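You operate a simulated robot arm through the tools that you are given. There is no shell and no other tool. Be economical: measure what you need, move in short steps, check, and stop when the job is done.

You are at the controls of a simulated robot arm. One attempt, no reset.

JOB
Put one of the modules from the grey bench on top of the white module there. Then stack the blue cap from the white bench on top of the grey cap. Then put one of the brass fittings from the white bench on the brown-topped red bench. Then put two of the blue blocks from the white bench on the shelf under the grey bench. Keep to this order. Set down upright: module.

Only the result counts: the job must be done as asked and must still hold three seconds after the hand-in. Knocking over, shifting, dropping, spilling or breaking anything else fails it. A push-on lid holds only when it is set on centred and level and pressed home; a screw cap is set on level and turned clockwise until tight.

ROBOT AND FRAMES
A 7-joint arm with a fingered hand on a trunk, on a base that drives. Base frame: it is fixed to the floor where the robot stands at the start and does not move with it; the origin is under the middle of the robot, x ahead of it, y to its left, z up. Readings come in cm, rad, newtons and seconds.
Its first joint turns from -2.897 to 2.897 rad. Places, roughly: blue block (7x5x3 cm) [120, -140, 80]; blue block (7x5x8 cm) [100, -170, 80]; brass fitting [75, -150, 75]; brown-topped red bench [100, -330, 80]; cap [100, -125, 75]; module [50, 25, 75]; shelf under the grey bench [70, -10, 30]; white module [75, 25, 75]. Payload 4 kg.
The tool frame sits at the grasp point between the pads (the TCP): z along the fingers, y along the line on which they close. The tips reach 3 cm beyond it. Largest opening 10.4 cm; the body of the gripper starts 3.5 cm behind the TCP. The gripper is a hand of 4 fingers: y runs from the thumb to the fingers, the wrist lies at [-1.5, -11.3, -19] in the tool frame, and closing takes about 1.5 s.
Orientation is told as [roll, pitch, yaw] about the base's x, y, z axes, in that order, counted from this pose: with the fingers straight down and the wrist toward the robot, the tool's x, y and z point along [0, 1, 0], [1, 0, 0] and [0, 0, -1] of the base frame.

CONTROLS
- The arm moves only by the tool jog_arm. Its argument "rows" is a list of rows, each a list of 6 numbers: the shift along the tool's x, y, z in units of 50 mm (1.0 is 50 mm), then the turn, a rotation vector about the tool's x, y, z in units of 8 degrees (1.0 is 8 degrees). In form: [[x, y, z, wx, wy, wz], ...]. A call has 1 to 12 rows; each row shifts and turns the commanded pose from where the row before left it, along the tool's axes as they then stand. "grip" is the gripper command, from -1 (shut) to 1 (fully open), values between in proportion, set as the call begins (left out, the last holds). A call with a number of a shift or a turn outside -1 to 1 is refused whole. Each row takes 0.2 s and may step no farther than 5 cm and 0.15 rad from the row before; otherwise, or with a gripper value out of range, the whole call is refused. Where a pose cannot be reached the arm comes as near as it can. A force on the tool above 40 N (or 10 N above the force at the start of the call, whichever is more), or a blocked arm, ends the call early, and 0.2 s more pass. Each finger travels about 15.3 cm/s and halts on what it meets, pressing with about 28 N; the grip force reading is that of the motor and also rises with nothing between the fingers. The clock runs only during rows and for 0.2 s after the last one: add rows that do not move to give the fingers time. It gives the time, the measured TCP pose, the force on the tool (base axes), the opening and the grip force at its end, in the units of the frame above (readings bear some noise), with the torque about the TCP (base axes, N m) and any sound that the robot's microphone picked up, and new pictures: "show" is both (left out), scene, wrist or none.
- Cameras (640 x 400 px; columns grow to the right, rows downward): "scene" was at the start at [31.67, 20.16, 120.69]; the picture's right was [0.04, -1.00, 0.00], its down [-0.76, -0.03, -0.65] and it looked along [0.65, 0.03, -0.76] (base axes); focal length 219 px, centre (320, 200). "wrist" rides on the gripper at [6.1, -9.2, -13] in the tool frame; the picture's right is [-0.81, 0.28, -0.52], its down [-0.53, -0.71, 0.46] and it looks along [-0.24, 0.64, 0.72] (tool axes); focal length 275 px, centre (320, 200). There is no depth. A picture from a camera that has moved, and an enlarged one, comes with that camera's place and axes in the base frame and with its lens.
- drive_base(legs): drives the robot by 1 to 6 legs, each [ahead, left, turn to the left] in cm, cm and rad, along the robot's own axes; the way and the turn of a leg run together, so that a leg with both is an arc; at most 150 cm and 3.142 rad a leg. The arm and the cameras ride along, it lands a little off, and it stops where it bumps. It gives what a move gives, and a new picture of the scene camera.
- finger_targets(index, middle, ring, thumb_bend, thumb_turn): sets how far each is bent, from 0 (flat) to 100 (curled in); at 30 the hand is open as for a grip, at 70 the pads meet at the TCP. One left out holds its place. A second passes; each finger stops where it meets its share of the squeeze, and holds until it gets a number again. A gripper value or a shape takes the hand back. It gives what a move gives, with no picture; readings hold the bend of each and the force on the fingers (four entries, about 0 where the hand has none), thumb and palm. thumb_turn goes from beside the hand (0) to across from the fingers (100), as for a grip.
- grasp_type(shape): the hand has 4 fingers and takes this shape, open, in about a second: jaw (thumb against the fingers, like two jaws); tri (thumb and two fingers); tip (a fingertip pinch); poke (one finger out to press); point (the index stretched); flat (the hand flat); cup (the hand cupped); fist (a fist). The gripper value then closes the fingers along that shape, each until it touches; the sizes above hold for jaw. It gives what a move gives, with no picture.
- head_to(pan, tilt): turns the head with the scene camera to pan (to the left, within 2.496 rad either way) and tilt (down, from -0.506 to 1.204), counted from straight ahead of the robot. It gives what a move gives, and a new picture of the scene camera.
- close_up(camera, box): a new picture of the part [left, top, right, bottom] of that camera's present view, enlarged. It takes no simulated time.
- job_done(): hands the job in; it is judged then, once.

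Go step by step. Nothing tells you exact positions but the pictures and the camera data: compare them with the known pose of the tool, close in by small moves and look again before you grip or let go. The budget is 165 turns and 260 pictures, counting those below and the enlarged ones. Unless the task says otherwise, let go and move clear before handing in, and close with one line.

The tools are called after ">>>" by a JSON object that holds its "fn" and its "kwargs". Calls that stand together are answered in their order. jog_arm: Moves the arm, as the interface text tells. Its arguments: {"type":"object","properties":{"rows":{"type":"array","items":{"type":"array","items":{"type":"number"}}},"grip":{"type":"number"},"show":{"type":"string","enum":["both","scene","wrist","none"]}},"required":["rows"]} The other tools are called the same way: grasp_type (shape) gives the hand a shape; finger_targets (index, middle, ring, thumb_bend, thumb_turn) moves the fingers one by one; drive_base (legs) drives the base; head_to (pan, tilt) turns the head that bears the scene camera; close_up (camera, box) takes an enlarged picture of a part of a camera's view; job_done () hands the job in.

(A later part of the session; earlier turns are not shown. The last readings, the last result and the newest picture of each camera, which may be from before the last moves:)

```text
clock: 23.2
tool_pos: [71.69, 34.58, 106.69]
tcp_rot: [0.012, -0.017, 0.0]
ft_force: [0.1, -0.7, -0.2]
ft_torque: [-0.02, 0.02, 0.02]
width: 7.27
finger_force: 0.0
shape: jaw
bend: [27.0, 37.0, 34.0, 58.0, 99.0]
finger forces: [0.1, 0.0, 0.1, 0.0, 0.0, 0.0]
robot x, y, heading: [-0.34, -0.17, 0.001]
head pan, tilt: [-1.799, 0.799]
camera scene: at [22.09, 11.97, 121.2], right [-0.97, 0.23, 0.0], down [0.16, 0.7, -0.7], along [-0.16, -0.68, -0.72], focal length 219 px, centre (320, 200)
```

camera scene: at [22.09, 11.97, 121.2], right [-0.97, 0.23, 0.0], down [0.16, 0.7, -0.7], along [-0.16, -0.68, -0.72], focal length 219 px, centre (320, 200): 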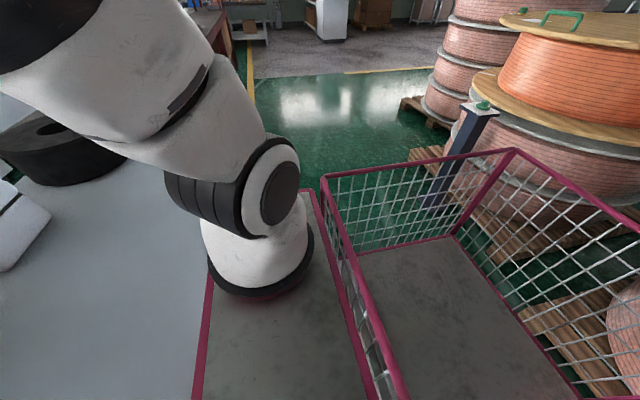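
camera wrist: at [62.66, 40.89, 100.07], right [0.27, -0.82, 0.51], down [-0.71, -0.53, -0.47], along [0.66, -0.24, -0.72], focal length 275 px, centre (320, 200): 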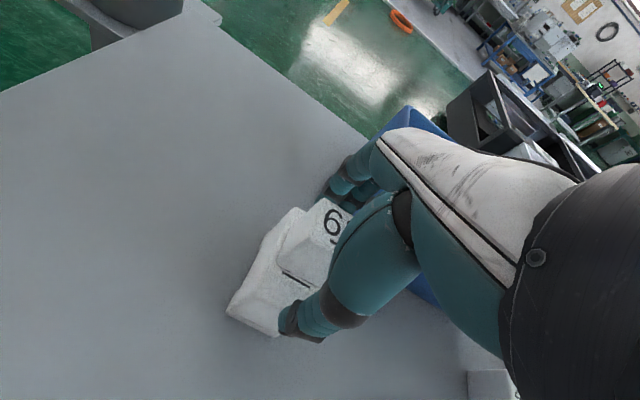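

The way to the right is clear. I'll raise the hand and drive sideways to the right in two legs with checks.

>>> {"fn": "jog_arm", "kwargs": {"rows": [[0, -0.5, -0.8, 0, 0, 0], [0, -0.5, -0.8, 0, 0, 0], [0, -0.9, -0.2, 0, 0, 0], [0, 0, 0, 0, 0, 0]], "show": "none"}}

>>> {"fn": "head_to", "kwargs": {"pan": -0.9, "tilt": 0.6}}

>>> {"fn": "drive_base", "kwargs": {"legs": [[0, -75, 0]]}}

```text
clock: 24.2
tool_pos: [61.99, 34.66, 115.56]
tcp_rot: [0.01, -0.016, 0.002]
ft_force: [-0.1, 0.3, -0.3]
ft_torque: [0.0, 0.01, -0.01]
width: 7.27
finger_force: 0.1
shape: jaw
bend: [27.0, 37.0, 34.0, 58.0, 99.0]
finger forces: [0.0, 0.0, 0.1, 0.0, 0.1, 0.0]
robot x, y, heading: [0.05, 0.02, -0.003]
head pan, tilt: [-1.799, 0.799]
```

```text
clock: 25.4
tool_pos: [62.07, 34.69, 115.53]
tcp_rot: [0.011, -0.02, 0.0]
ft_force: [0.1, 0.0, -0.5]
ft_torque: [-0.02, 0.02, -0.03]
width: 7.24
finger_force: 0.1
shape: jaw
bend: [27.0, 37.0, 34.0, 58.0, 99.0]
finger forces: [0.2, 0.1, 0.1, 0.0, 0.0, 0.0]
robot x, y, heading: [0.18, 0.28, 0.004]
head pan, tilt: [-0.901, 0.6]
camera scene: at [29.4, 12.89, 122.88], right [-0.78, -0.62, 0.0], down [-0.35, 0.44, -0.82], along [0.51, -0.65, -0.57], focal length 219 px, centre (320, 200)
```

scene: 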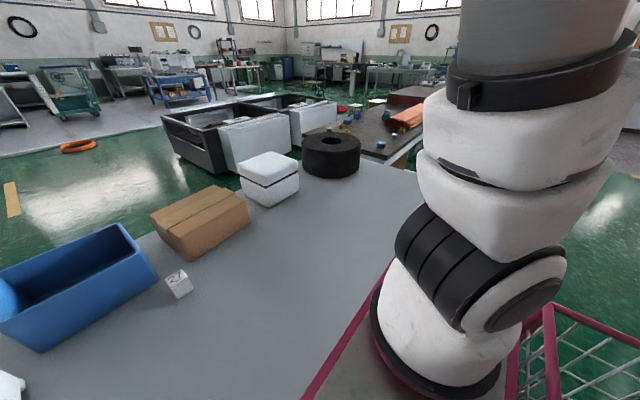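

```text
clock: 28.5
tool_pos: [57.31, -11.13, 115.57]
tcp_rot: [0.011, -0.018, 0.087]
ft_force: [0.4, -0.7, 0.1]
ft_torque: [-0.01, -0.01, -0.01]
width: 7.26
finger_force: 0.1
shape: jaw
bend: [27.0, 37.0, 34.0, 58.0, 99.0]
finger forces: [0.1, 0.0, 0.1, 0.1, 0.0, 0.1]
robot x, y, heading: [-1.59, -51.31, 0.09]
head pan, tilt: [-0.901, 0.6]
stopped in leg 1: the robot was blocked; the commanded pose is now the measured one
camera scene: at [26.6, -35.74, 122.89], right [-0.73, -0.69, 0.0], down [-0.39, 0.41, -0.83], along [0.57, -0.6, -0.56], focal length 219 px, centre (320, 200)
```

scene: 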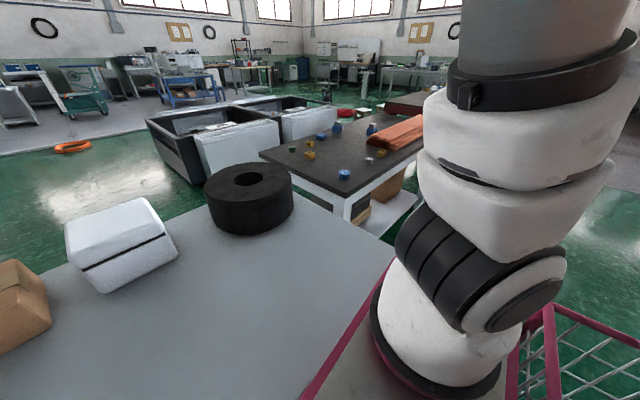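

Something blocked the base near the grey bench's right end. I'll look down right and behind before correcting.

>>> {"fn": "head_to", "kwargs": {"pan": -2.0, "tilt": 0.8}}

>>> {"fn": "head_to", "kwargs": {"pan": -1.1, "tilt": 1.15}}

>>> {"fn": "head_to", "kwargs": {"pan": 0.6, "tilt": 1.1}}

```text
clock: 29.9
tool_pos: [57.25, -11.15, 115.55]
tcp_rot: [0.011, -0.017, 0.088]
ft_force: [0.3, -0.2, 0.3]
ft_torque: [-0.03, -0.02, 0.02]
width: 7.23
finger_force: 0.0
shape: jaw
bend: [27.0, 37.0, 34.0, 58.0, 99.0]
finger forces: [0.0, 0.0, 0.0, 0.1, 0.0, 0.0]
robot x, y, heading: [-1.55, -51.31, 0.087]
head pan, tilt: [-2.0, 0.799]
camera scene: at [17.83, -36.93, 121.2], right [-0.94, 0.33, 0.0], down [0.24, 0.68, -0.7], along [-0.23, -0.66, -0.72], focal length 219 px, centre (320, 200)
```

scene: 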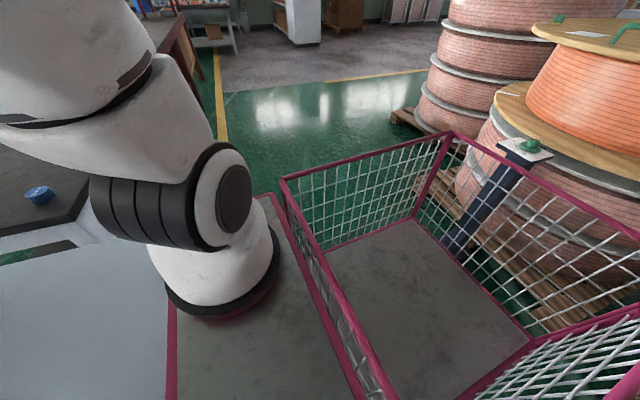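

```text
clock: 31.1
tool_pos: [57.33, -11.21, 115.45]
tcp_rot: [0.01, -0.017, 0.086]
ft_force: [0.9, 0.9, 0.0]
ft_torque: [0.01, 0.01, -0.04]
width: 7.27
finger_force: 0.1
shape: jaw
bend: [27.0, 37.0, 34.0, 58.0, 99.0]
finger forces: [0.0, 0.0, 0.1, 0.0, 0.0, 0.1]
robot x, y, heading: [-1.33, -51.02, 0.083]
head pan, tilt: [-1.1, 1.15]
camera scene: at [23.68, -34.38, 118.72], right [-0.85, -0.53, 0.0], down [-0.48, 0.77, -0.41], along [0.22, -0.35, -0.91], focal length 219 px, centre (320, 200)
```

scene: 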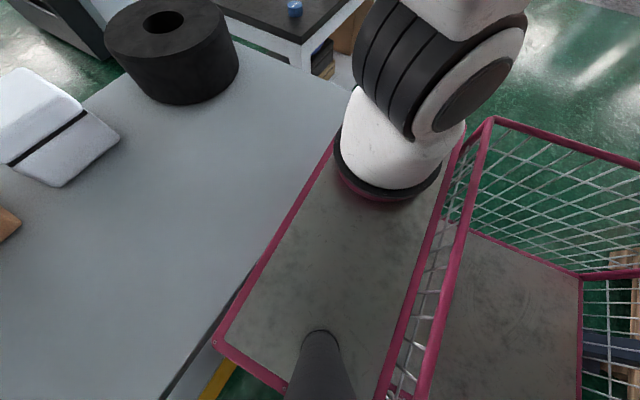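

```text
clock: 32.8
tool_pos: [57.25, -11.27, 115.57]
tcp_rot: [0.012, -0.019, 0.087]
ft_force: [0.0, -0.5, -0.4]
ft_torque: [-0.01, 0.02, -0.03]
width: 7.24
finger_force: 0.1
shape: jaw
bend: [27.0, 37.0, 34.0, 58.0, 99.0]
finger forces: [0.2, 0.0, 0.0, 0.0, 0.0, 0.1]
robot x, y, heading: [-1.9, -51.3, 0.086]
head pan, tilt: [0.6, 1.1]
camera scene: at [25.4, -25.32, 119.02], right [0.63, -0.77, 0.0], down [-0.69, -0.57, -0.45], along [0.35, 0.29, -0.89], focal length 219 px, centre (320, 200)
```

scene: 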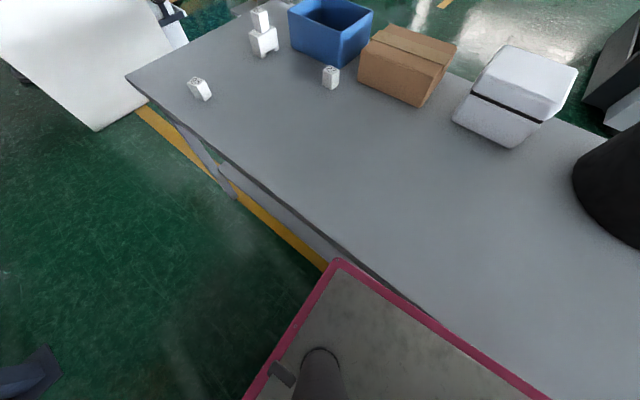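

The front edge rubbed the grey bench because the base drifted. Back off, straighten, go right.

>>> {"fn": "head_to", "kwargs": {"pan": -0.3, "tilt": 0.8}}

>>> {"fn": "drive_base", "kwargs": {"legs": [[-12, 0, 0], [0, 0, -0.087], [0, -86, 0]]}}

```text
clock: 34.0
tool_pos: [57.2, -11.12, 115.49]
tcp_rot: [0.01, -0.017, 0.088]
ft_force: [-0.6, 0.4, 1.0]
ft_torque: [0.0, 0.0, 0.0]
width: 7.28
finger_force: 0.0
shape: jaw
bend: [27.0, 37.0, 34.0, 58.0, 99.0]
finger forces: [0.0, 0.1, 0.0, 0.1, 0.0, 0.1]
robot x, y, heading: [-1.22, -50.87, 0.083]
head pan, tilt: [-0.3, 0.799]
camera scene: at [28.41, -31.02, 121.2], right [-0.21, -0.98, 0.0], down [-0.7, 0.15, -0.7], along [0.68, -0.15, -0.72], focal length 219 px, centre (320, 200)
```

scene: 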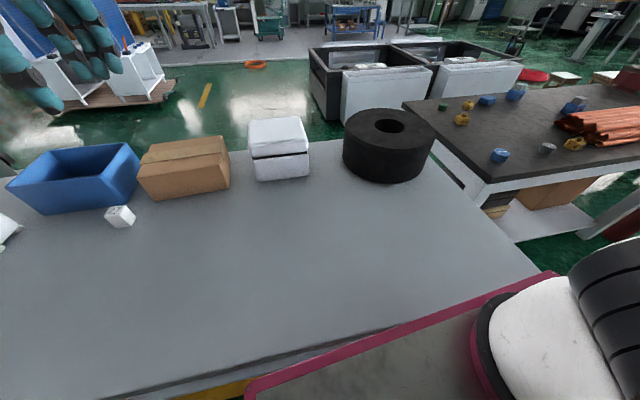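

```text
clock: 39.9
tool_pos: [48.65, -104.75, 115.54]
tcp_rot: [0.011, -0.017, -0.005]
ft_force: [0.1, -0.3, -0.6]
ft_torque: [0.0, 0.01, -0.01]
width: 7.26
finger_force: 0.1
shape: jaw
bend: [27.0, 37.0, 34.0, 58.0, 99.0]
finger forces: [0.0, 0.1, 0.0, 0.0, 0.0, 0.1]
robot x, y, heading: [-13.19, -139.05, -0.002]
head pan, tilt: [-0.3, 0.799]
camera scene: at [18.17, -121.84, 121.2], right [-0.3, -0.95, 0.0], down [-0.68, 0.21, -0.7], along [0.67, -0.21, -0.72], focal length 219 px, centre (320, 200)
```

scene: 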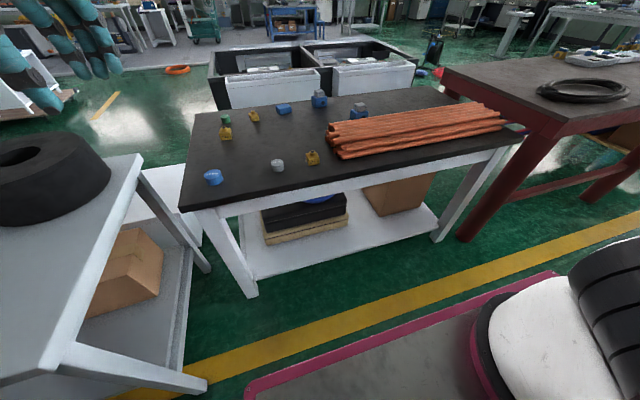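

Now the white bench is ahead. Enlarge its items.

>>> {"fn": "close_up", "kwargs": {"camera": "scene", "box": [190, 80, 390, 200]}}

>>> {"fn": "head_to", "kwargs": {"pan": 0.15, "tilt": 0.8}}

```text
3.20 times, centred on (290, 140) of scene
camera zoom: at [18.17, -121.84, 121.2], right [-0.3, -0.95, 0.0], down [-0.68, 0.21, -0.7], along [0.67, -0.21, -0.72], focal length 702 px, centre (416, 392)
```

zoom: 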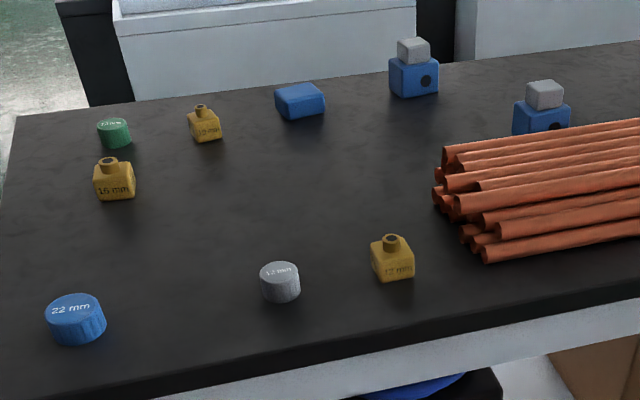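

```text
clock: 40.8
tool_pos: [48.63, -104.53, 115.57]
tcp_rot: [0.011, -0.018, -0.006]
ft_force: [-1.5, -0.4, 0.2]
ft_torque: [0.02, 0.01, 0.0]
width: 7.23
finger_force: 0.0
shape: jaw
bend: [27.0, 37.0, 34.0, 58.0, 99.0]
finger forces: [0.0, 0.0, 0.1, 0.0, 0.0, 0.0]
robot x, y, heading: [-13.68, -139.52, -0.001]
head pan, tilt: [0.15, 0.799]
camera scene: at [18.45, -118.25, 121.2], right [0.15, -0.99, 0.0], down [-0.71, -0.1, -0.7], along [0.69, 0.1, -0.72], focal length 219 px, centre (320, 200)
```

scene: 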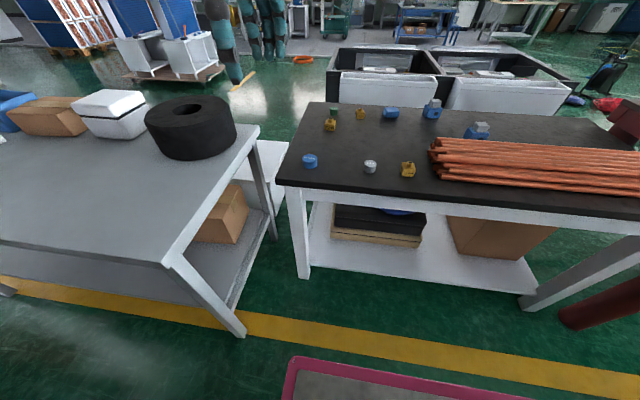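

Blue cap is at about [75, -107], grey cap [75, -126], fittings and blocks behind. Drive forward 13 cm for reach and look with the head.

>>> {"fn": "drive_base", "kwargs": {"legs": [[13, 0, 0]]}}

>>> {"fn": "close_up", "kwargs": {"camera": "scene", "box": [240, 120, 480, 270]}}

```text
clock: 42.1
tool_pos: [61.78, -104.88, 115.64]
tcp_rot: [0.009, -0.017, -0.006]
ft_force: [-0.6, -0.2, 0.4]
ft_torque: [0.0, -0.03, 0.0]
width: 7.25
finger_force: 0.1
shape: jaw
bend: [27.0, 37.0, 34.0, 58.0, 99.0]
finger forces: [0.0, 0.0, 0.0, 0.1, 0.1, 0.0]
robot x, y, heading: [-0.28, -139.38, -0.003]
head pan, tilt: [0.15, 0.799]
camera scene: at [31.57, -118.33, 121.2], right [0.15, -0.99, 0.0], down [-0.71, -0.1, -0.7], along [0.69, 0.1, -0.72], focal length 219 px, centre (320, 200)
```

scene: 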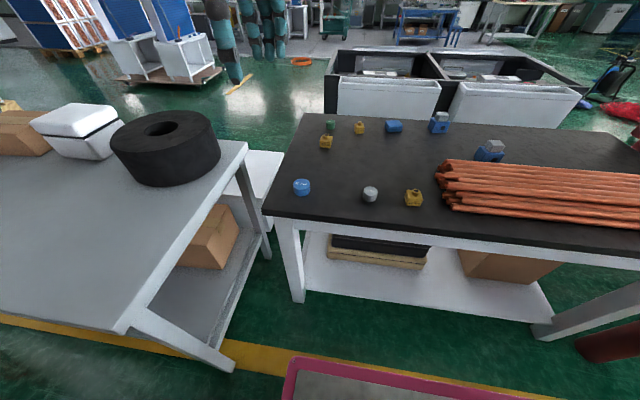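

```text
2.67 times, centred on (360, 195) of scene
camera zoom: at [31.57, -118.33, 121.2], right [0.15, -0.99, 0.0], down [-0.71, -0.1, -0.7], along [0.69, 0.1, -0.72], focal length 585 px, centre (213, 213)
```

zoom: 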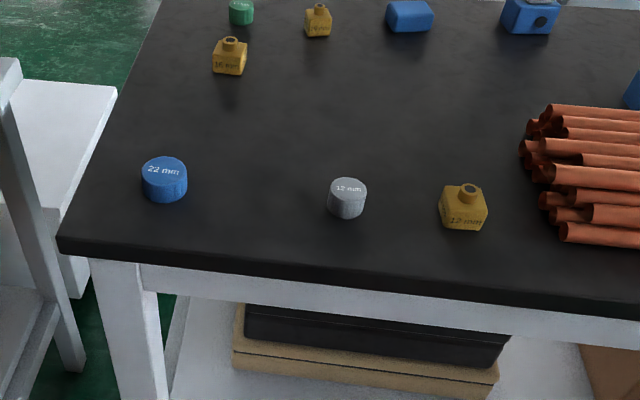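

>>> {"fn": "jog_arm", "kwargs": {"rows": [[-0.14, 0.8, 0.5, 0, 0, 0], [-0.14, 0.8, 0.5, 0, 0, 0], [0, 0.8, 0.5, 0, 0, 0], [0, 0.8, 0.5, 0, 0, 0], [0, 0, 0.9, 0, 0, 0], [0, 0, 0.9, 0, 0, 0], [0, 0, 0.7, 0, 0, 0], [0, 0, 0, 0, 0, 0]], "grip": 1}}

>>> {"fn": "close_up", "kwargs": {"camera": "wrist", "box": [160, 200, 360, 400]}}

```text
clock: 43.9
tool_pos: [78.22, -105.87, 93.39]
tcp_rot: [0.01, -0.017, -0.006]
ft_force: [0.1, 0.5, -0.2]
ft_torque: [0.01, 0.0, -0.01]
width: 10.38
finger_force: 0.1
shape: jaw
bend: [30.0, 30.0, 30.0, 30.0, 98.0]
finger forces: [0.0, 0.0, 0.0, 0.1, 0.0, 0.1]
robot x, y, heading: [-0.38, -139.23, -0.009]
head pan, tilt: [0.15, 0.799]
camera scene: at [31.57, -118.33, 121.2], right [0.15, -0.99, 0.0], down [-0.71, -0.1, -0.7], along [0.69, 0.1, -0.72], focal length 219 px, centre (320, 200)
camera wrist: at [68.89, -100.0, 106.09], right [0.26, -0.82, 0.51], down [-0.71, -0.52, -0.47], along [0.66, -0.24, -0.72], focal length 275 px, centre (320, 200)
```

scene: 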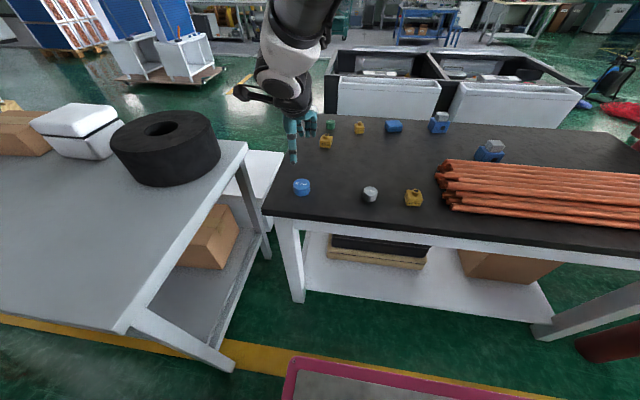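
wrist: 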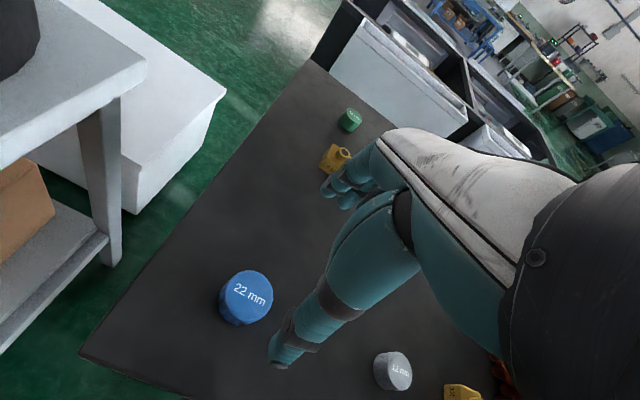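

```text
2.00 times, centred on (260, 300) of wrist
camera zoom: at [68.89, -100.0, 106.09], right [0.26, -0.82, 0.51], down [-0.71, -0.52, -0.47], along [0.66, -0.24, -0.72], focal length 551 px, centre (440, 0)
```

zoom: 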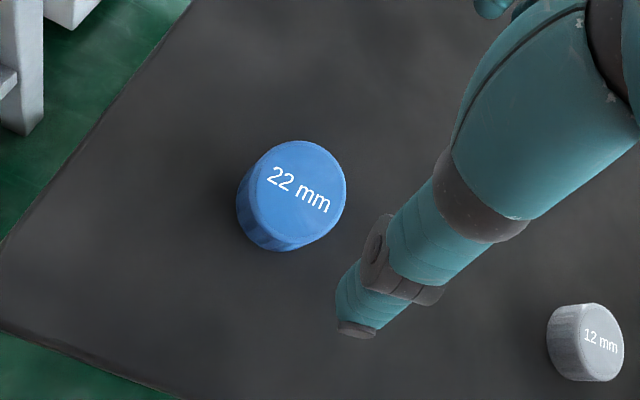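

>>> {"fn": "jog_arm", "kwargs": {"rows": [[0.02, 0.04, 0.8, 0, 0, 0], [0, 0, 0.8, 0, 0, 0], [0, 0, 0.7, 0, 0, 0], [0, 0, 0.4, 0, 0, 0], [0, 0, 0, 0, 0, 0]]}}

>>> {"fn": "close_up", "kwargs": {"camera": "scene", "box": [250, 140, 400, 240]}}

```text
clock: 45.1
tool_pos: [79.38, -106.29, 80.26]
tcp_rot: [0.019, -0.02, -0.018]
ft_force: [-0.7, -0.4, -0.7]
ft_torque: [0.02, -0.02, 0.03]
width: 10.39
finger_force: 0.0
shape: jaw
bend: [30.0, 30.0, 30.0, 30.0, 98.0]
finger forces: [0.1, 0.1, 0.1, 0.0, 0.0, 0.0]
robot x, y, heading: [-0.23, -139.54, -0.004]
head pan, tilt: [0.15, 0.799]
camera scene: at [28.1, -117.05, 118.11], right [0.48, -0.88, 0.0], down [-0.84, -0.45, -0.31], along [0.27, 0.15, -0.95], focal length 219 px, centre (320, 200)
camera wrist: at [69.9, -100.28, 93.12], right [0.25, -0.82, 0.51], down [-0.71, -0.51, -0.48], along [0.66, -0.24, -0.72], focal length 275 px, centre (320, 200)
```

scene: 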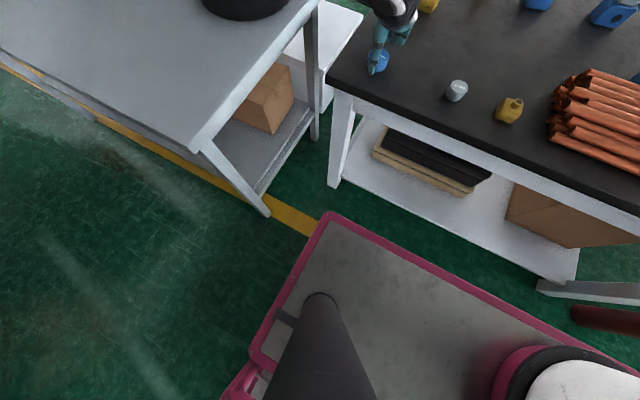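
wrist: 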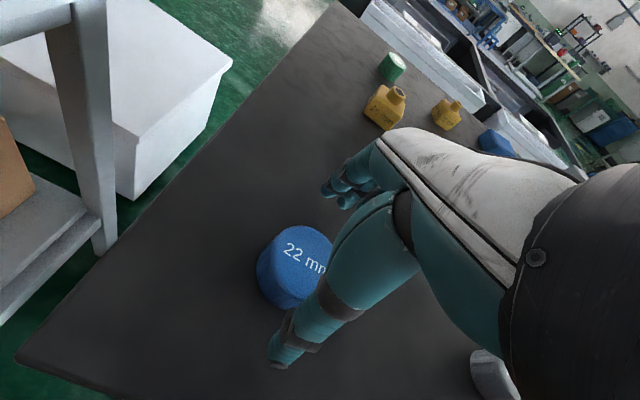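

```text
4.00 times, centred on (325, 190) of scene
camera zoom: at [28.1, -117.05, 118.11], right [0.48, -0.88, 0.0], down [-0.84, -0.45, -0.31], along [0.27, 0.15, -0.95], focal length 877 px, centre (300, 240)
```

zoom: 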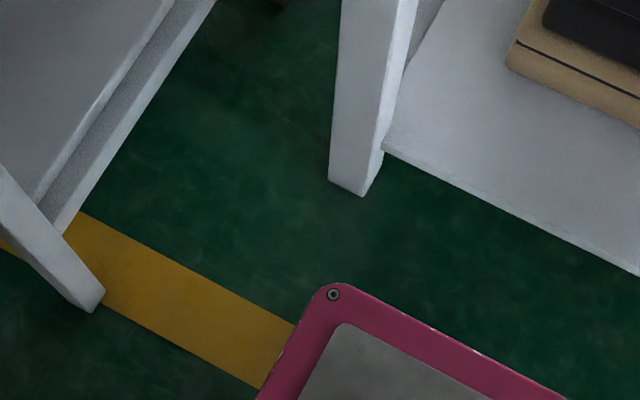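

The head camera got pushed, perhaps by the elbow; check again.

>>> {"fn": "jog_arm", "kwargs": {"rows": [[0, 0, 0, 0, 0, 0], [0, 0, 0, 0, 0, 0]], "show": "scene"}}

```text
clock: 45.7
tool_pos: [79.24, -106.35, 80.13]
tcp_rot: [0.017, -0.02, -0.017]
ft_force: [-0.4, 0.0, -0.1]
ft_torque: [0.01, -0.03, 0.03]
width: 10.41
finger_force: 0.0
shape: jaw
bend: [30.0, 30.0, 30.0, 30.0, 98.0]
finger forces: [0.0, 0.1, 0.1, 0.1, 0.0, 0.0]
robot x, y, heading: [-0.68, -139.42, -0.004]
head pan, tilt: [0.15, 0.799]
camera scene: at [28.1, -117.03, 118.11], right [0.48, -0.88, 0.0], down [-0.84, -0.46, -0.31], along [0.27, 0.15, -0.95], focal length 219 px, centre (320, 200)
```

scene: 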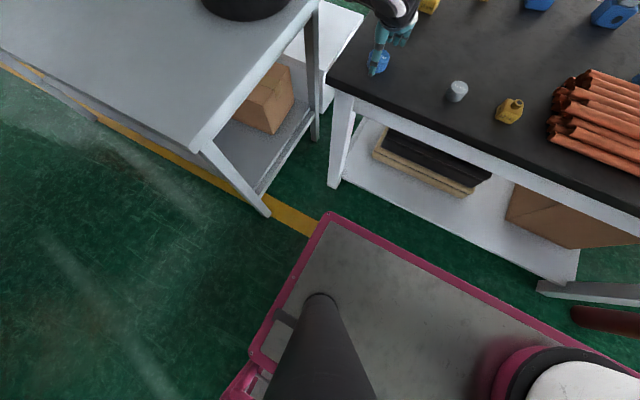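

The upper arm is pressing the head; I'll raise, shift the base left 18 cm and retry from a better posture.

>>> {"fn": "jog_arm", "kwargs": {"rows": [[0, 0, -0.9, 0, 0, 0], [0, 0, -0.9, 0, 0, 0], [0, 0, -0.9, 0, 0, 0], [0, 0, 0, 0, 0, 0]], "show": "none"}}

>>> {"fn": "drive_base", "kwargs": {"legs": [[0, 18, 0]]}}

```text
clock: 46.7
tool_pos: [78.71, -106.21, 93.51]
tcp_rot: [0.012, -0.018, -0.011]
ft_force: [0.4, 0.4, 0.8]
ft_torque: [0.0, -0.03, 0.01]
width: 10.39
finger_force: 0.0
shape: jaw
bend: [30.0, 30.0, 30.0, 30.0, 97.0]
finger forces: [0.0, 0.0, 0.1, 0.0, 0.1, 0.0]
robot x, y, heading: [-0.19, -139.1, -0.005]
head pan, tilt: [0.15, 0.799]
```

```text
clock: 48.2
tool_pos: [78.7, -88.0, 93.31]
tcp_rot: [0.011, -0.017, -0.01]
ft_force: [-0.7, 0.5, 0.2]
ft_torque: [0.03, 0.04, 0.01]
width: 10.39
finger_force: 0.1
shape: jaw
bend: [30.0, 30.0, 30.0, 30.0, 97.0]
finger forces: [0.0, 0.1, 0.0, 0.0, 0.0, 0.0]
robot x, y, heading: [-0.12, -121.22, -0.007]
head pan, tilt: [0.15, 0.799]
camera scene: at [31.33, -100.25, 120.78], right [0.16, -0.99, 0.0], down [-0.74, -0.12, -0.66], along [0.65, 0.11, -0.75], focal length 219 px, centre (320, 200)
```

scene: 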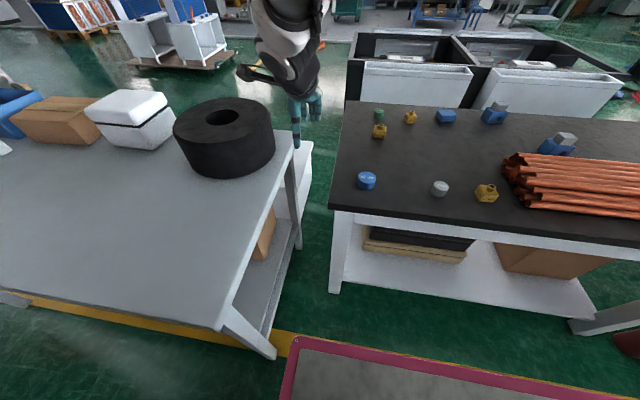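

>>> {"fn": "jog_arm", "kwargs": {"rows": [[-0.9, 0, 0, 0, 0, 0], [-0.9, 0, 0, 0, 0, 0], [-0.9, 0, 0, 0, 0, 0], [-0.86, 0, 0, 0, 0, 0], [0, -0.08, 0.9, 0, 0, 0], [0, 0, 0.4, 0, 0, 0], [0, 0, 0, 0, 0, 0]]}}

>>> {"fn": "close_up", "kwargs": {"camera": "scene", "box": [320, 120, 480, 220]}}

>>> {"fn": "close_up", "kwargs": {"camera": "wrist", "box": [160, 200, 360, 400]}}

```text
clock: 49.8
tool_pos: [78.25, -105.81, 86.72]
tcp_rot: [0.008, -0.017, -0.007]
ft_force: [-0.4, 1.2, 0.5]
ft_torque: [0.01, 0.01, -0.01]
width: 10.38
finger_force: 0.1
shape: jaw
bend: [30.0, 30.0, 30.0, 30.0, 97.0]
finger forces: [0.0, 0.0, 0.0, 0.0, 0.1, 0.0]
robot x, y, heading: [-0.28, -121.33, -0.003]
head pan, tilt: [0.15, 0.799]
camera scene: at [31.61, -100.34, 121.2], right [0.15, -0.99, 0.0], down [-0.71, -0.1, -0.7], along [0.69, 0.1, -0.72], focal length 219 px, centre (320, 200)
camera wrist: at [68.85, -99.76, 99.47], right [0.26, -0.82, 0.51], down [-0.71, -0.52, -0.47], along [0.66, -0.24, -0.72], focal length 275 px, centre (320, 200)
```

scene: 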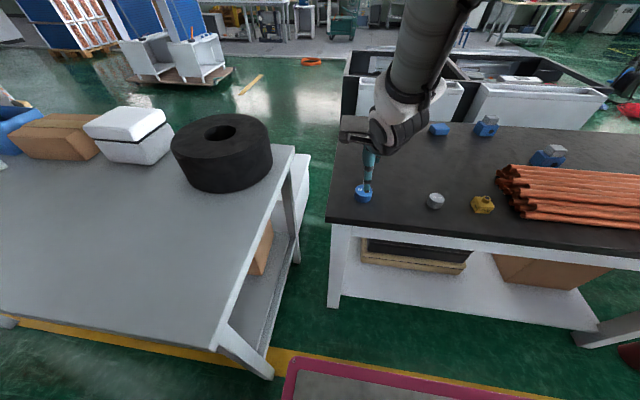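
wrist: 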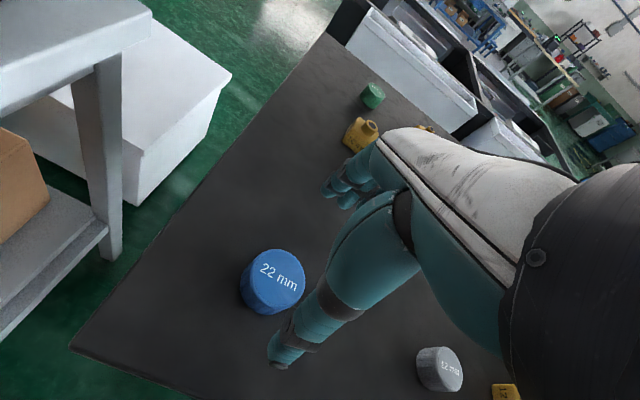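

```text
4.00 times, centred on (400, 170) of scene
camera zoom: at [31.61, -100.34, 121.2], right [0.15, -0.99, 0.0], down [-0.71, -0.1, -0.7], along [0.69, 0.1, -0.72], focal length 877 px, centre (0, 320)
```

zoom: 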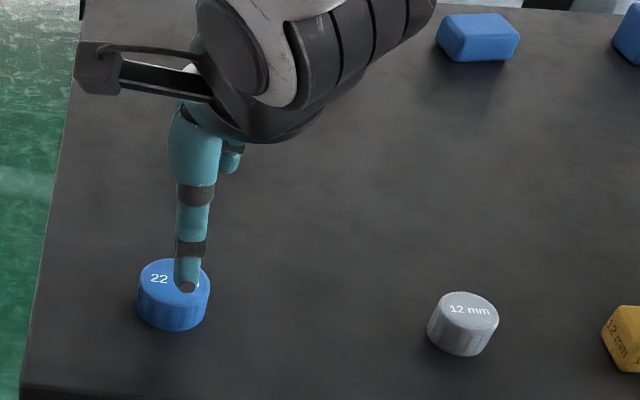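

```text
2.00 times, centred on (260, 300) of wrist
camera zoom: at [68.85, -99.76, 99.47], right [0.26, -0.82, 0.51], down [-0.71, -0.52, -0.47], along [0.66, -0.24, -0.72], focal length 551 px, centre (440, 0)
```

zoom: 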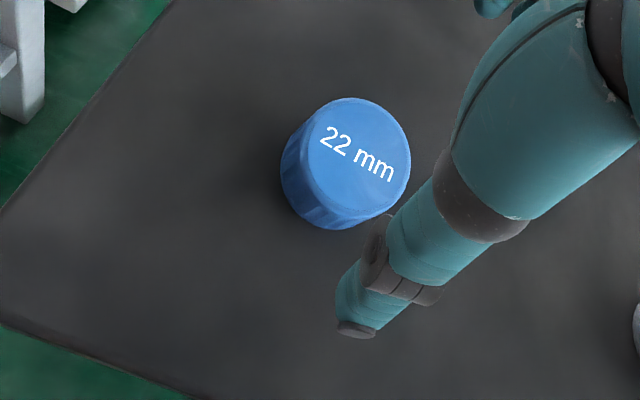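

>>> {"fn": "jog_arm", "kwargs": {"rows": [[0, 0.05, 0.7, 0, 0, 0], [0, 0, 0.5, 0, 0, 0], [0, 0, 0.26, 0, 0, 0], [0, 0, 0, 0, 0, 0]], "show": "wrist"}}

>>> {"fn": "close_up", "kwargs": {"camera": "scene", "box": [320, 120, 480, 220]}}

```text
clock: 50.8
tool_pos: [78.67, -105.78, 79.25]
tcp_rot: [0.01, -0.016, -0.01]
ft_force: [0.4, -1.1, 0.7]
ft_torque: [0.0, 0.02, -0.01]
width: 10.4
finger_force: 0.0
shape: jaw
bend: [30.0, 30.0, 30.0, 30.0, 97.0]
finger forces: [0.0, 0.0, 0.0, 0.0, 0.0, 0.0]
robot x, y, heading: [-0.5, -121.46, -0.007]
head pan, tilt: [0.15, 0.799]
camera wrist: at [69.26, -99.72, 92.15], right [0.26, -0.82, 0.51], down [-0.71, -0.52, -0.47], along [0.66, -0.24, -0.72], focal length 275 px, centre (320, 200)
```

wrist: 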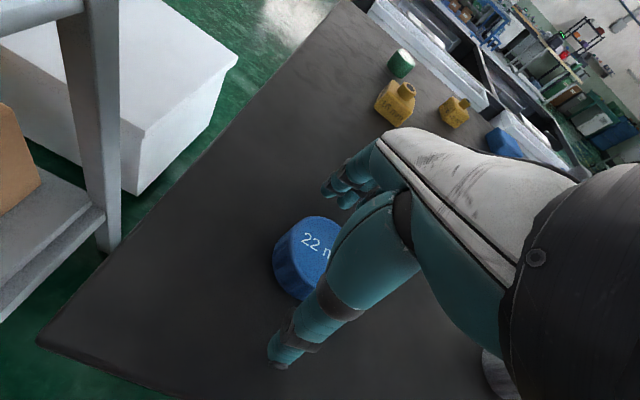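

```text
4.00 times, centred on (400, 170) of scene
camera zoom: at [31.61, -100.33, 121.2], right [0.15, -0.99, 0.0], down [-0.71, -0.11, -0.7], along [0.69, 0.1, -0.72], focal length 877 px, centre (0, 320)
```

zoom: 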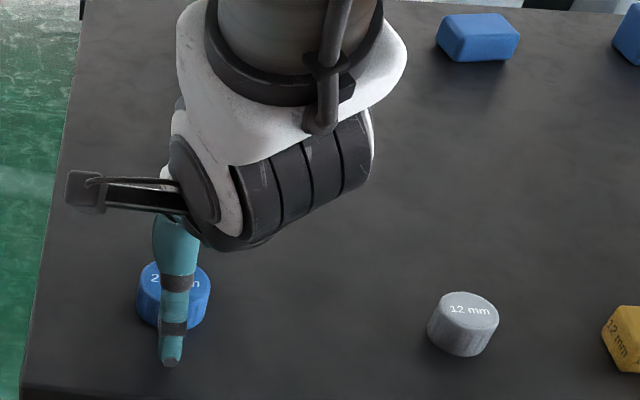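

>>> {"fn": "jog_arm", "kwargs": {"rows": [[0, 0, 0, 0, 0, 0], [0, 0, 0, 0, 0, 0], [0, 0, 0, 0, 0, 0], [0, 0, 0, 0, 0, 0], [0, 0, 0, 0, 0, 0], [0, 0, 0, 0, 0, 0], [0, 0, 0, 0, 0, 0]], "grip": -1, "show": "wrist"}}

>>> {"fn": "close_up", "kwargs": {"camera": "scene", "box": [320, 120, 480, 220]}}

```text
clock: 52.4
tool_pos: [78.62, -105.79, 79.37]
tcp_rot: [0.012, -0.017, -0.009]
ft_force: [0.4, 0.6, -0.6]
ft_torque: [-0.01, -0.02, 0.01]
width: 4.3
finger_force: 28.3
shape: jaw
bend: [74.0, 48.0, 51.0, 73.0, 100.0]
finger forces: [15.6, 8.5, 0.1, 0.0, 24.2, 0.1]
robot x, y, heading: [-0.51, -121.36, -0.0]
head pan, tilt: [0.15, 0.799]
camera wrist: at [69.25, -99.71, 92.17], right [0.26, -0.82, 0.51], down [-0.71, -0.52, -0.47], along [0.66, -0.24, -0.72], focal length 275 px, centre (320, 200)
```

wrist: 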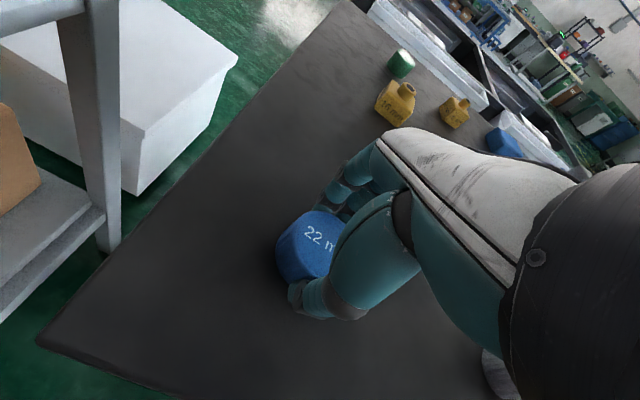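

```text
4.00 times, centred on (400, 170) of scene
camera zoom: at [31.61, -100.33, 121.2], right [0.15, -0.99, 0.0], down [-0.71, -0.11, -0.7], along [0.69, 0.1, -0.72], focal length 877 px, centre (0, 320)
```

zoom: 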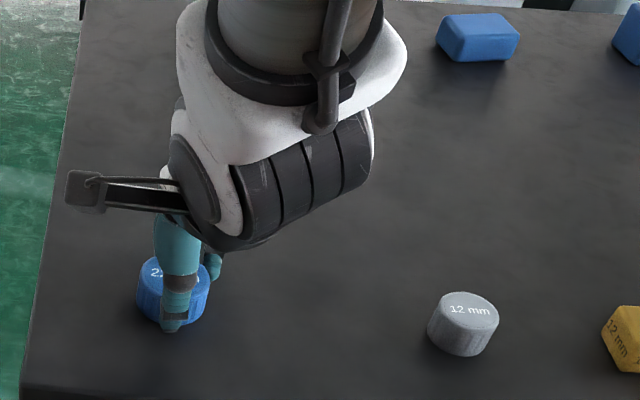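

>>> {"fn": "jog_arm", "kwargs": {"rows": [[0, 0, -0.5, 0, 0, 0], [0, 0, -0.9, 0, 0, 0], [0, 0, -0.4, 0, 0, 0], [0, 0, 0, 0, 0, 0]], "show": "wrist"}}

>>> {"fn": "close_up", "kwargs": {"camera": "scene", "box": [320, 120, 480, 220]}}

```text
clock: 53.4
tool_pos: [78.47, -105.82, 88.28]
tcp_rot: [0.01, -0.018, -0.009]
ft_force: [0.5, -0.2, -0.4]
ft_torque: [0.02, 0.06, -0.04]
width: 4.29
finger_force: 28.1
shape: jaw
bend: [74.0, 48.0, 51.0, 73.0, 100.0]
finger forces: [15.6, 8.6, 0.0, 0.1, 24.3, 0.1]
robot x, y, heading: [-0.45, -121.34, -0.006]
head pan, tilt: [0.15, 0.799]
camera wrist: at [69.06, -99.84, 101.1], right [0.26, -0.82, 0.51], down [-0.71, -0.52, -0.47], along [0.66, -0.24, -0.72], focal length 275 px, centre (320, 200)
```

wrist: 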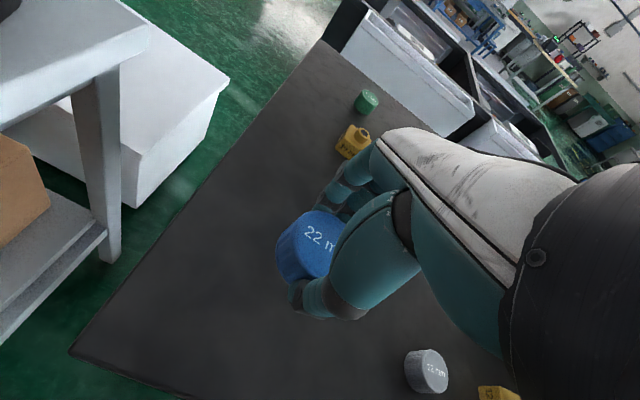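

```text
4.00 times, centred on (400, 170) of scene
camera zoom: at [31.61, -100.33, 121.2], right [0.15, -0.99, 0.0], down [-0.71, -0.11, -0.7], along [0.69, 0.1, -0.72], focal length 877 px, centre (0, 320)
```

zoom: 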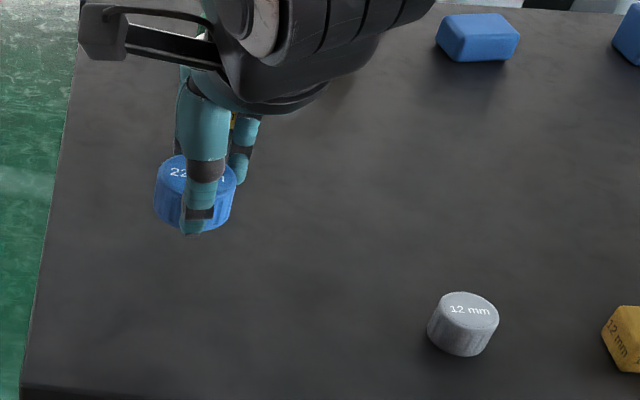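

>>> {"fn": "jog_arm", "kwargs": {"rows": [[-0.98, 0, 0, 0, 0, 0], [-0.98, 0, 0, 0, 0, 0], [-0.98, 0, 0, 0, 0, 0], [-0.98, 0, 0, 0, 0, 0], [0, 0, 0, 0, 0, 0]]}}

>>> {"fn": "close_up", "kwargs": {"camera": "scene", "box": [400, 140, 496, 220]}}

>>> {"fn": "close_up", "kwargs": {"camera": "wrist", "box": [180, 180, 380, 380]}}

```text
clock: 54.6
tool_pos: [78.23, -125.33, 88.12]
tcp_rot: [0.011, -0.018, -0.007]
ft_force: [0.3, -0.1, -0.7]
ft_torque: [-0.01, 0.01, 0.02]
width: 4.3
finger_force: 27.9
shape: jaw
bend: [74.0, 48.0, 51.0, 73.0, 100.0]
finger forces: [15.5, 8.6, 0.1, 0.0, 24.2, 0.0]
robot x, y, heading: [-0.08, -121.31, -0.001]
head pan, tilt: [0.15, 0.799]
camera scene: at [31.61, -100.34, 121.2], right [0.15, -0.99, 0.0], down [-0.71, -0.1, -0.7], along [0.69, 0.1, -0.72], focal length 219 px, centre (320, 200)
camera wrist: at [68.86, -119.36, 100.9], right [0.26, -0.82, 0.51], down [-0.71, -0.52, -0.47], along [0.66, -0.24, -0.72], focal length 275 px, centre (320, 200)
```

scene: 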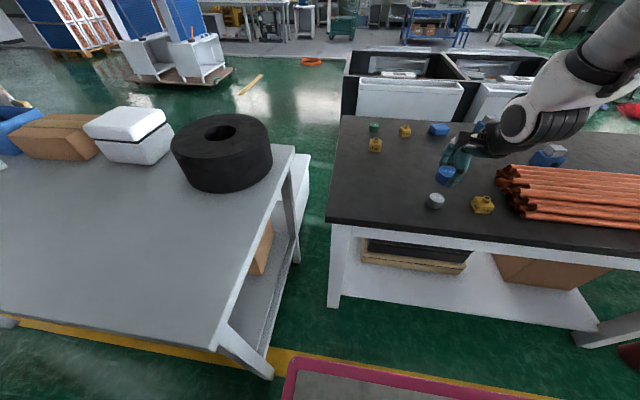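
wrist: 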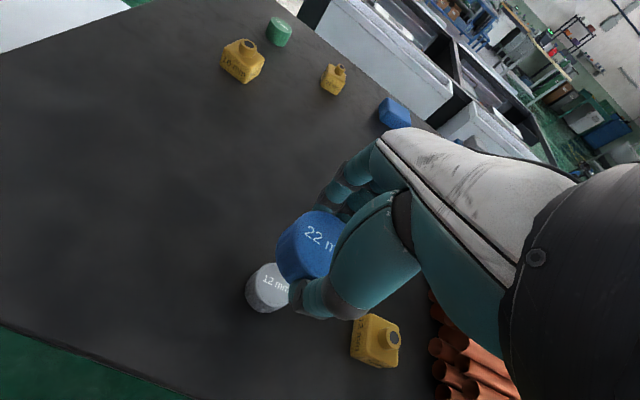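

```text
5.00 times, centred on (448, 180) of scene
camera zoom: at [31.61, -100.34, 121.2], right [0.15, -0.99, 0.0], down [-0.71, -0.1, -0.7], along [0.69, 0.1, -0.72], focal length 1096 px, centre (-320, 300)
```

zoom: 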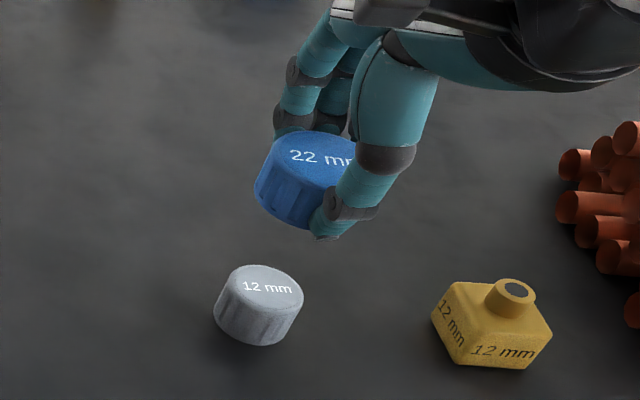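

```text
2.00 times, centred on (280, 280) of wrist
camera zoom: at [68.86, -119.36, 100.9], right [0.26, -0.82, 0.51], down [-0.71, -0.52, -0.47], along [0.66, -0.24, -0.72], focal length 551 px, centre (400, 40)
```

zoom: 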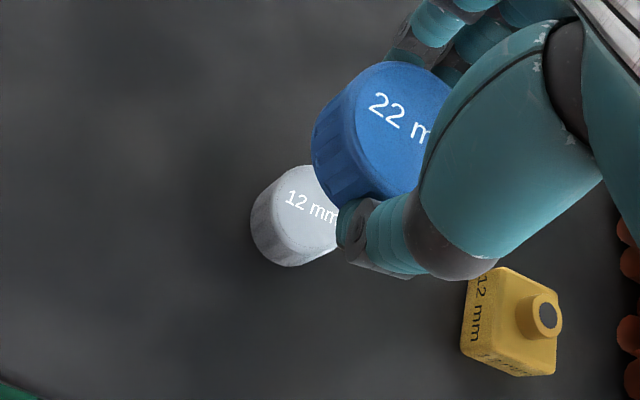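

Shift toward the grey cap's axis and lower partway.

>>> {"fn": "jog_arm", "kwargs": {"rows": [[-0.16, 0.07, 0.4, 0, 0, 0], [0, 0, 0.3, 0, 0, 0], [0, 0, 0, 0, 0, 0]], "show": "none"}}

>>> {"fn": "close_up", "kwargs": {"camera": "scene", "box": [400, 140, 496, 220]}}

>>> {"fn": "close_up", "kwargs": {"camera": "wrist", "box": [220, 180, 380, 340]}}

```text
clock: 55.4
tool_pos: [78.69, -126.27, 84.48]
tcp_rot: [0.01, -0.018, -0.009]
ft_force: [-0.4, -0.1, -0.4]
ft_torque: [0.01, 0.01, -0.03]
width: 4.29
finger_force: 28.0
shape: jaw
bend: [74.0, 48.0, 51.0, 73.0, 100.0]
finger forces: [15.6, 8.6, 0.1, 0.0, 24.2, 0.0]
robot x, y, heading: [-0.36, -121.21, 0.002]
head pan, tilt: [0.15, 0.799]
```

```text
5.00 times, centred on (448, 180) of scene
camera zoom: at [31.61, -100.34, 121.2], right [0.15, -0.99, 0.0], down [-0.71, -0.11, -0.7], along [0.69, 0.1, -0.72], focal length 1096 px, centre (-320, 300)
```

zoom: 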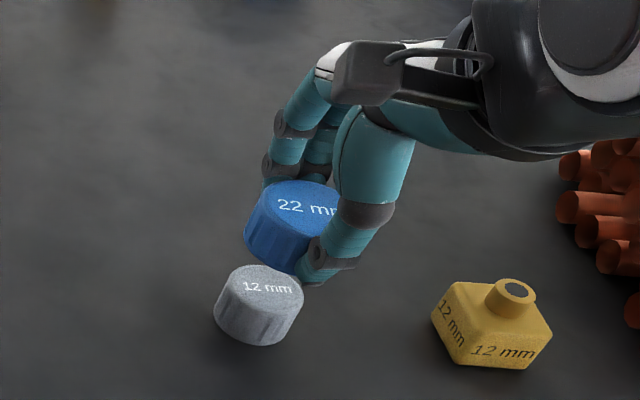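

```text
2.50 times, centred on (300, 260) of wrist
camera zoom: at [69.32, -120.16, 97.41], right [0.26, -0.82, 0.51], down [-0.71, -0.52, -0.47], along [0.66, -0.24, -0.72], focal length 688 px, centre (370, 50)
```

zoom: 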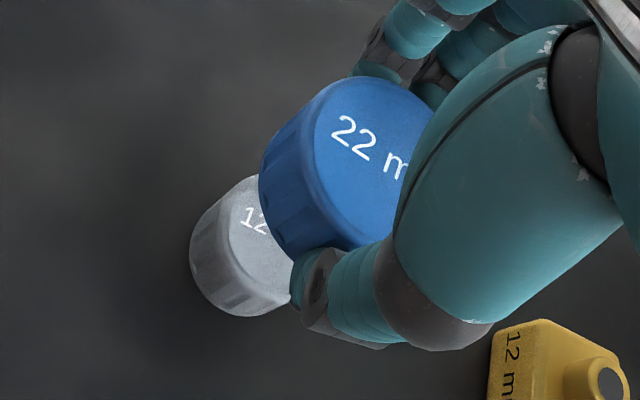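

>>> {"fn": "close_up", "kwargs": {"camera": "scene", "box": [424, 168, 472, 198]}}

>>> {"fn": "close_up", "kwargs": {"camera": "wrist", "box": [256, 200, 336, 250]}}

```text
13.33 times, centred on (448, 183) of scene
camera zoom: at [31.61, -100.34, 121.2], right [0.15, -0.99, 0.0], down [-0.71, -0.11, -0.7], along [0.69, 0.1, -0.72], focal length 2924 px, centre (-1387, 427)
```

zoom: 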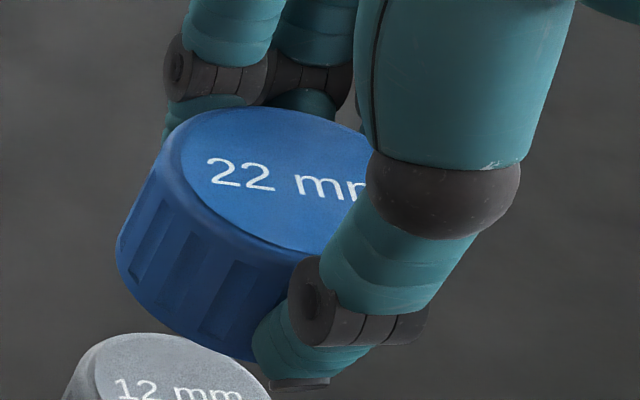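

```text
8.00 times, centred on (296, 225) of wrist
camera zoom: at [69.32, -120.16, 97.41], right [0.26, -0.82, 0.51], down [-0.71, -0.52, -0.47], along [0.66, -0.24, -0.72], focal length 2202 px, centre (512, 0)
```

zoom: 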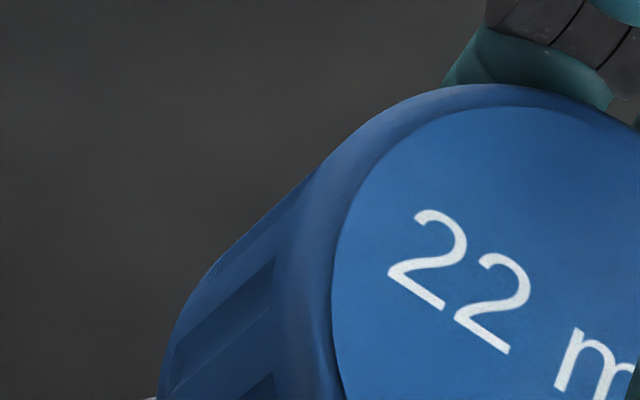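

>>> {"fn": "jog_arm", "kwargs": {"rows": [[0.06, 0.01, 0.44, 0, 0, 0], [0, 0, 0, 0, 0, 0]], "show": "none"}}

>>> {"fn": "close_up", "kwargs": {"camera": "scene", "box": [416, 174, 480, 214]}}

>>> {"fn": "close_up", "kwargs": {"camera": "wrist", "box": [240, 200, 340, 310]}}

```text
clock: 56.0
tool_pos: [78.83, -125.96, 82.33]
tcp_rot: [0.009, -0.017, -0.007]
ft_force: [0.2, -0.6, 0.2]
ft_torque: [0.02, 0.0, -0.01]
width: 4.31
finger_force: 28.4
shape: jaw
bend: [74.0, 48.0, 51.0, 73.0, 100.0]
finger forces: [15.6, 8.6, 0.0, 0.0, 24.3, 0.0]
robot x, y, heading: [-0.35, -121.29, -0.0]
head pan, tilt: [0.15, 0.799]
```

```text
10.00 times, centred on (448, 194) of scene
camera zoom: at [31.61, -100.34, 121.2], right [0.15, -0.99, 0.0], down [-0.71, -0.11, -0.7], along [0.69, 0.1, -0.72], focal length 2193 px, centre (-960, 260)
```

zoom: 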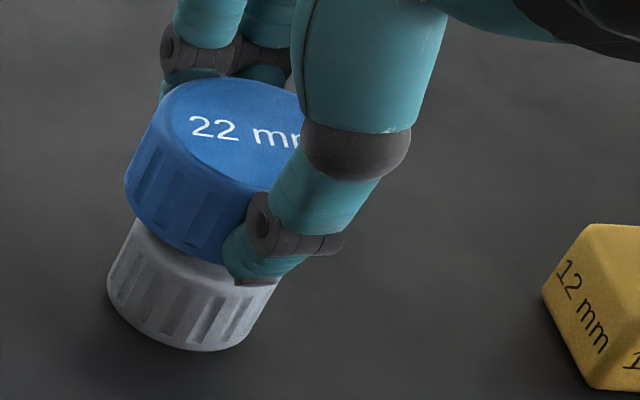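

```text
3.64 times, centred on (290, 255) of wrist
camera zoom: at [69.44, -119.83, 95.23], right [0.26, -0.82, 0.51], down [-0.71, -0.52, -0.47], along [0.66, -0.24, -0.72], focal length 1001 px, centre (429, 0)
```

zoom: 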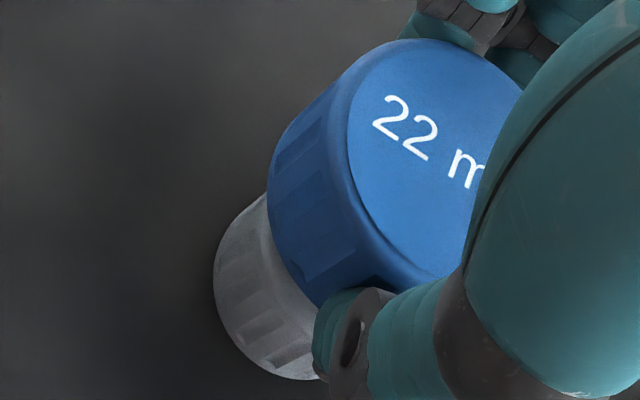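

Alignment looks good. Lower to contact in small steps.

>>> {"fn": "jog_arm", "kwargs": {"rows": [[0, -0.02, 0.1, 0, 0, 0], [0, 0, 0, 0, 0, 0]], "show": "none"}}

>>> {"fn": "jog_arm", "kwargs": {"rows": [[0, 0, 0.05, 0, 0, 0], [0, 0, 0, 0, 0, 0]], "show": "none"}}

>>> {"fn": "close_up", "kwargs": {"camera": "scene", "box": [416, 174, 480, 214]}}

```text
clock: 56.6
tool_pos: [78.74, -125.89, 81.89]
tcp_rot: [0.011, -0.017, -0.008]
ft_force: [-0.1, 0.4, -0.2]
ft_torque: [-0.02, 0.0, -0.01]
width: 4.29
finger_force: 28.1
shape: jaw
bend: [74.0, 48.0, 51.0, 73.0, 100.0]
finger forces: [15.7, 8.6, 0.1, 0.0, 24.2, 0.1]
robot x, y, heading: [-0.16, -121.28, -0.003]
head pan, tilt: [0.15, 0.799]
```

```text
clock: 57.2
tool_pos: [78.85, -125.81, 81.72]
tcp_rot: [0.009, -0.019, -0.009]
ft_force: [-1.5, -0.8, 16.5]
ft_torque: [-0.05, 0.09, -0.02]
width: 4.39
finger_force: 27.9
shape: jaw
bend: [74.0, 48.0, 51.0, 73.0, 100.0]
finger forces: [16.0, 9.5, 0.1, 0.0, 28.0, 0.0]
robot x, y, heading: [-0.43, -121.37, -0.001]
head pan, tilt: [0.15, 0.799]
```

```text
10.00 times, centred on (448, 194) of scene
camera zoom: at [31.55, -100.33, 121.22], right [0.15, -0.99, 0.0], down [-0.71, -0.11, -0.7], along [0.69, 0.1, -0.72], focal length 2193 px, centre (-960, 260)
```

zoom: 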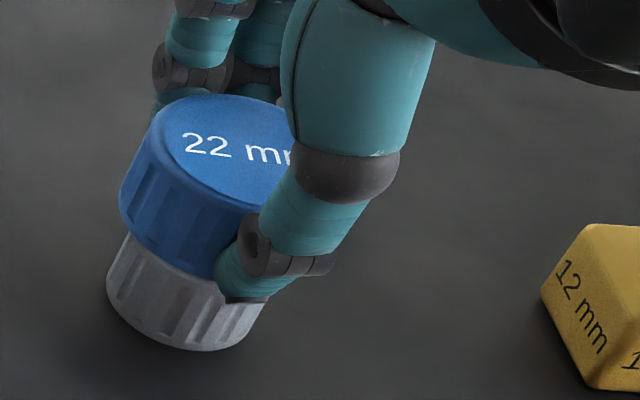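

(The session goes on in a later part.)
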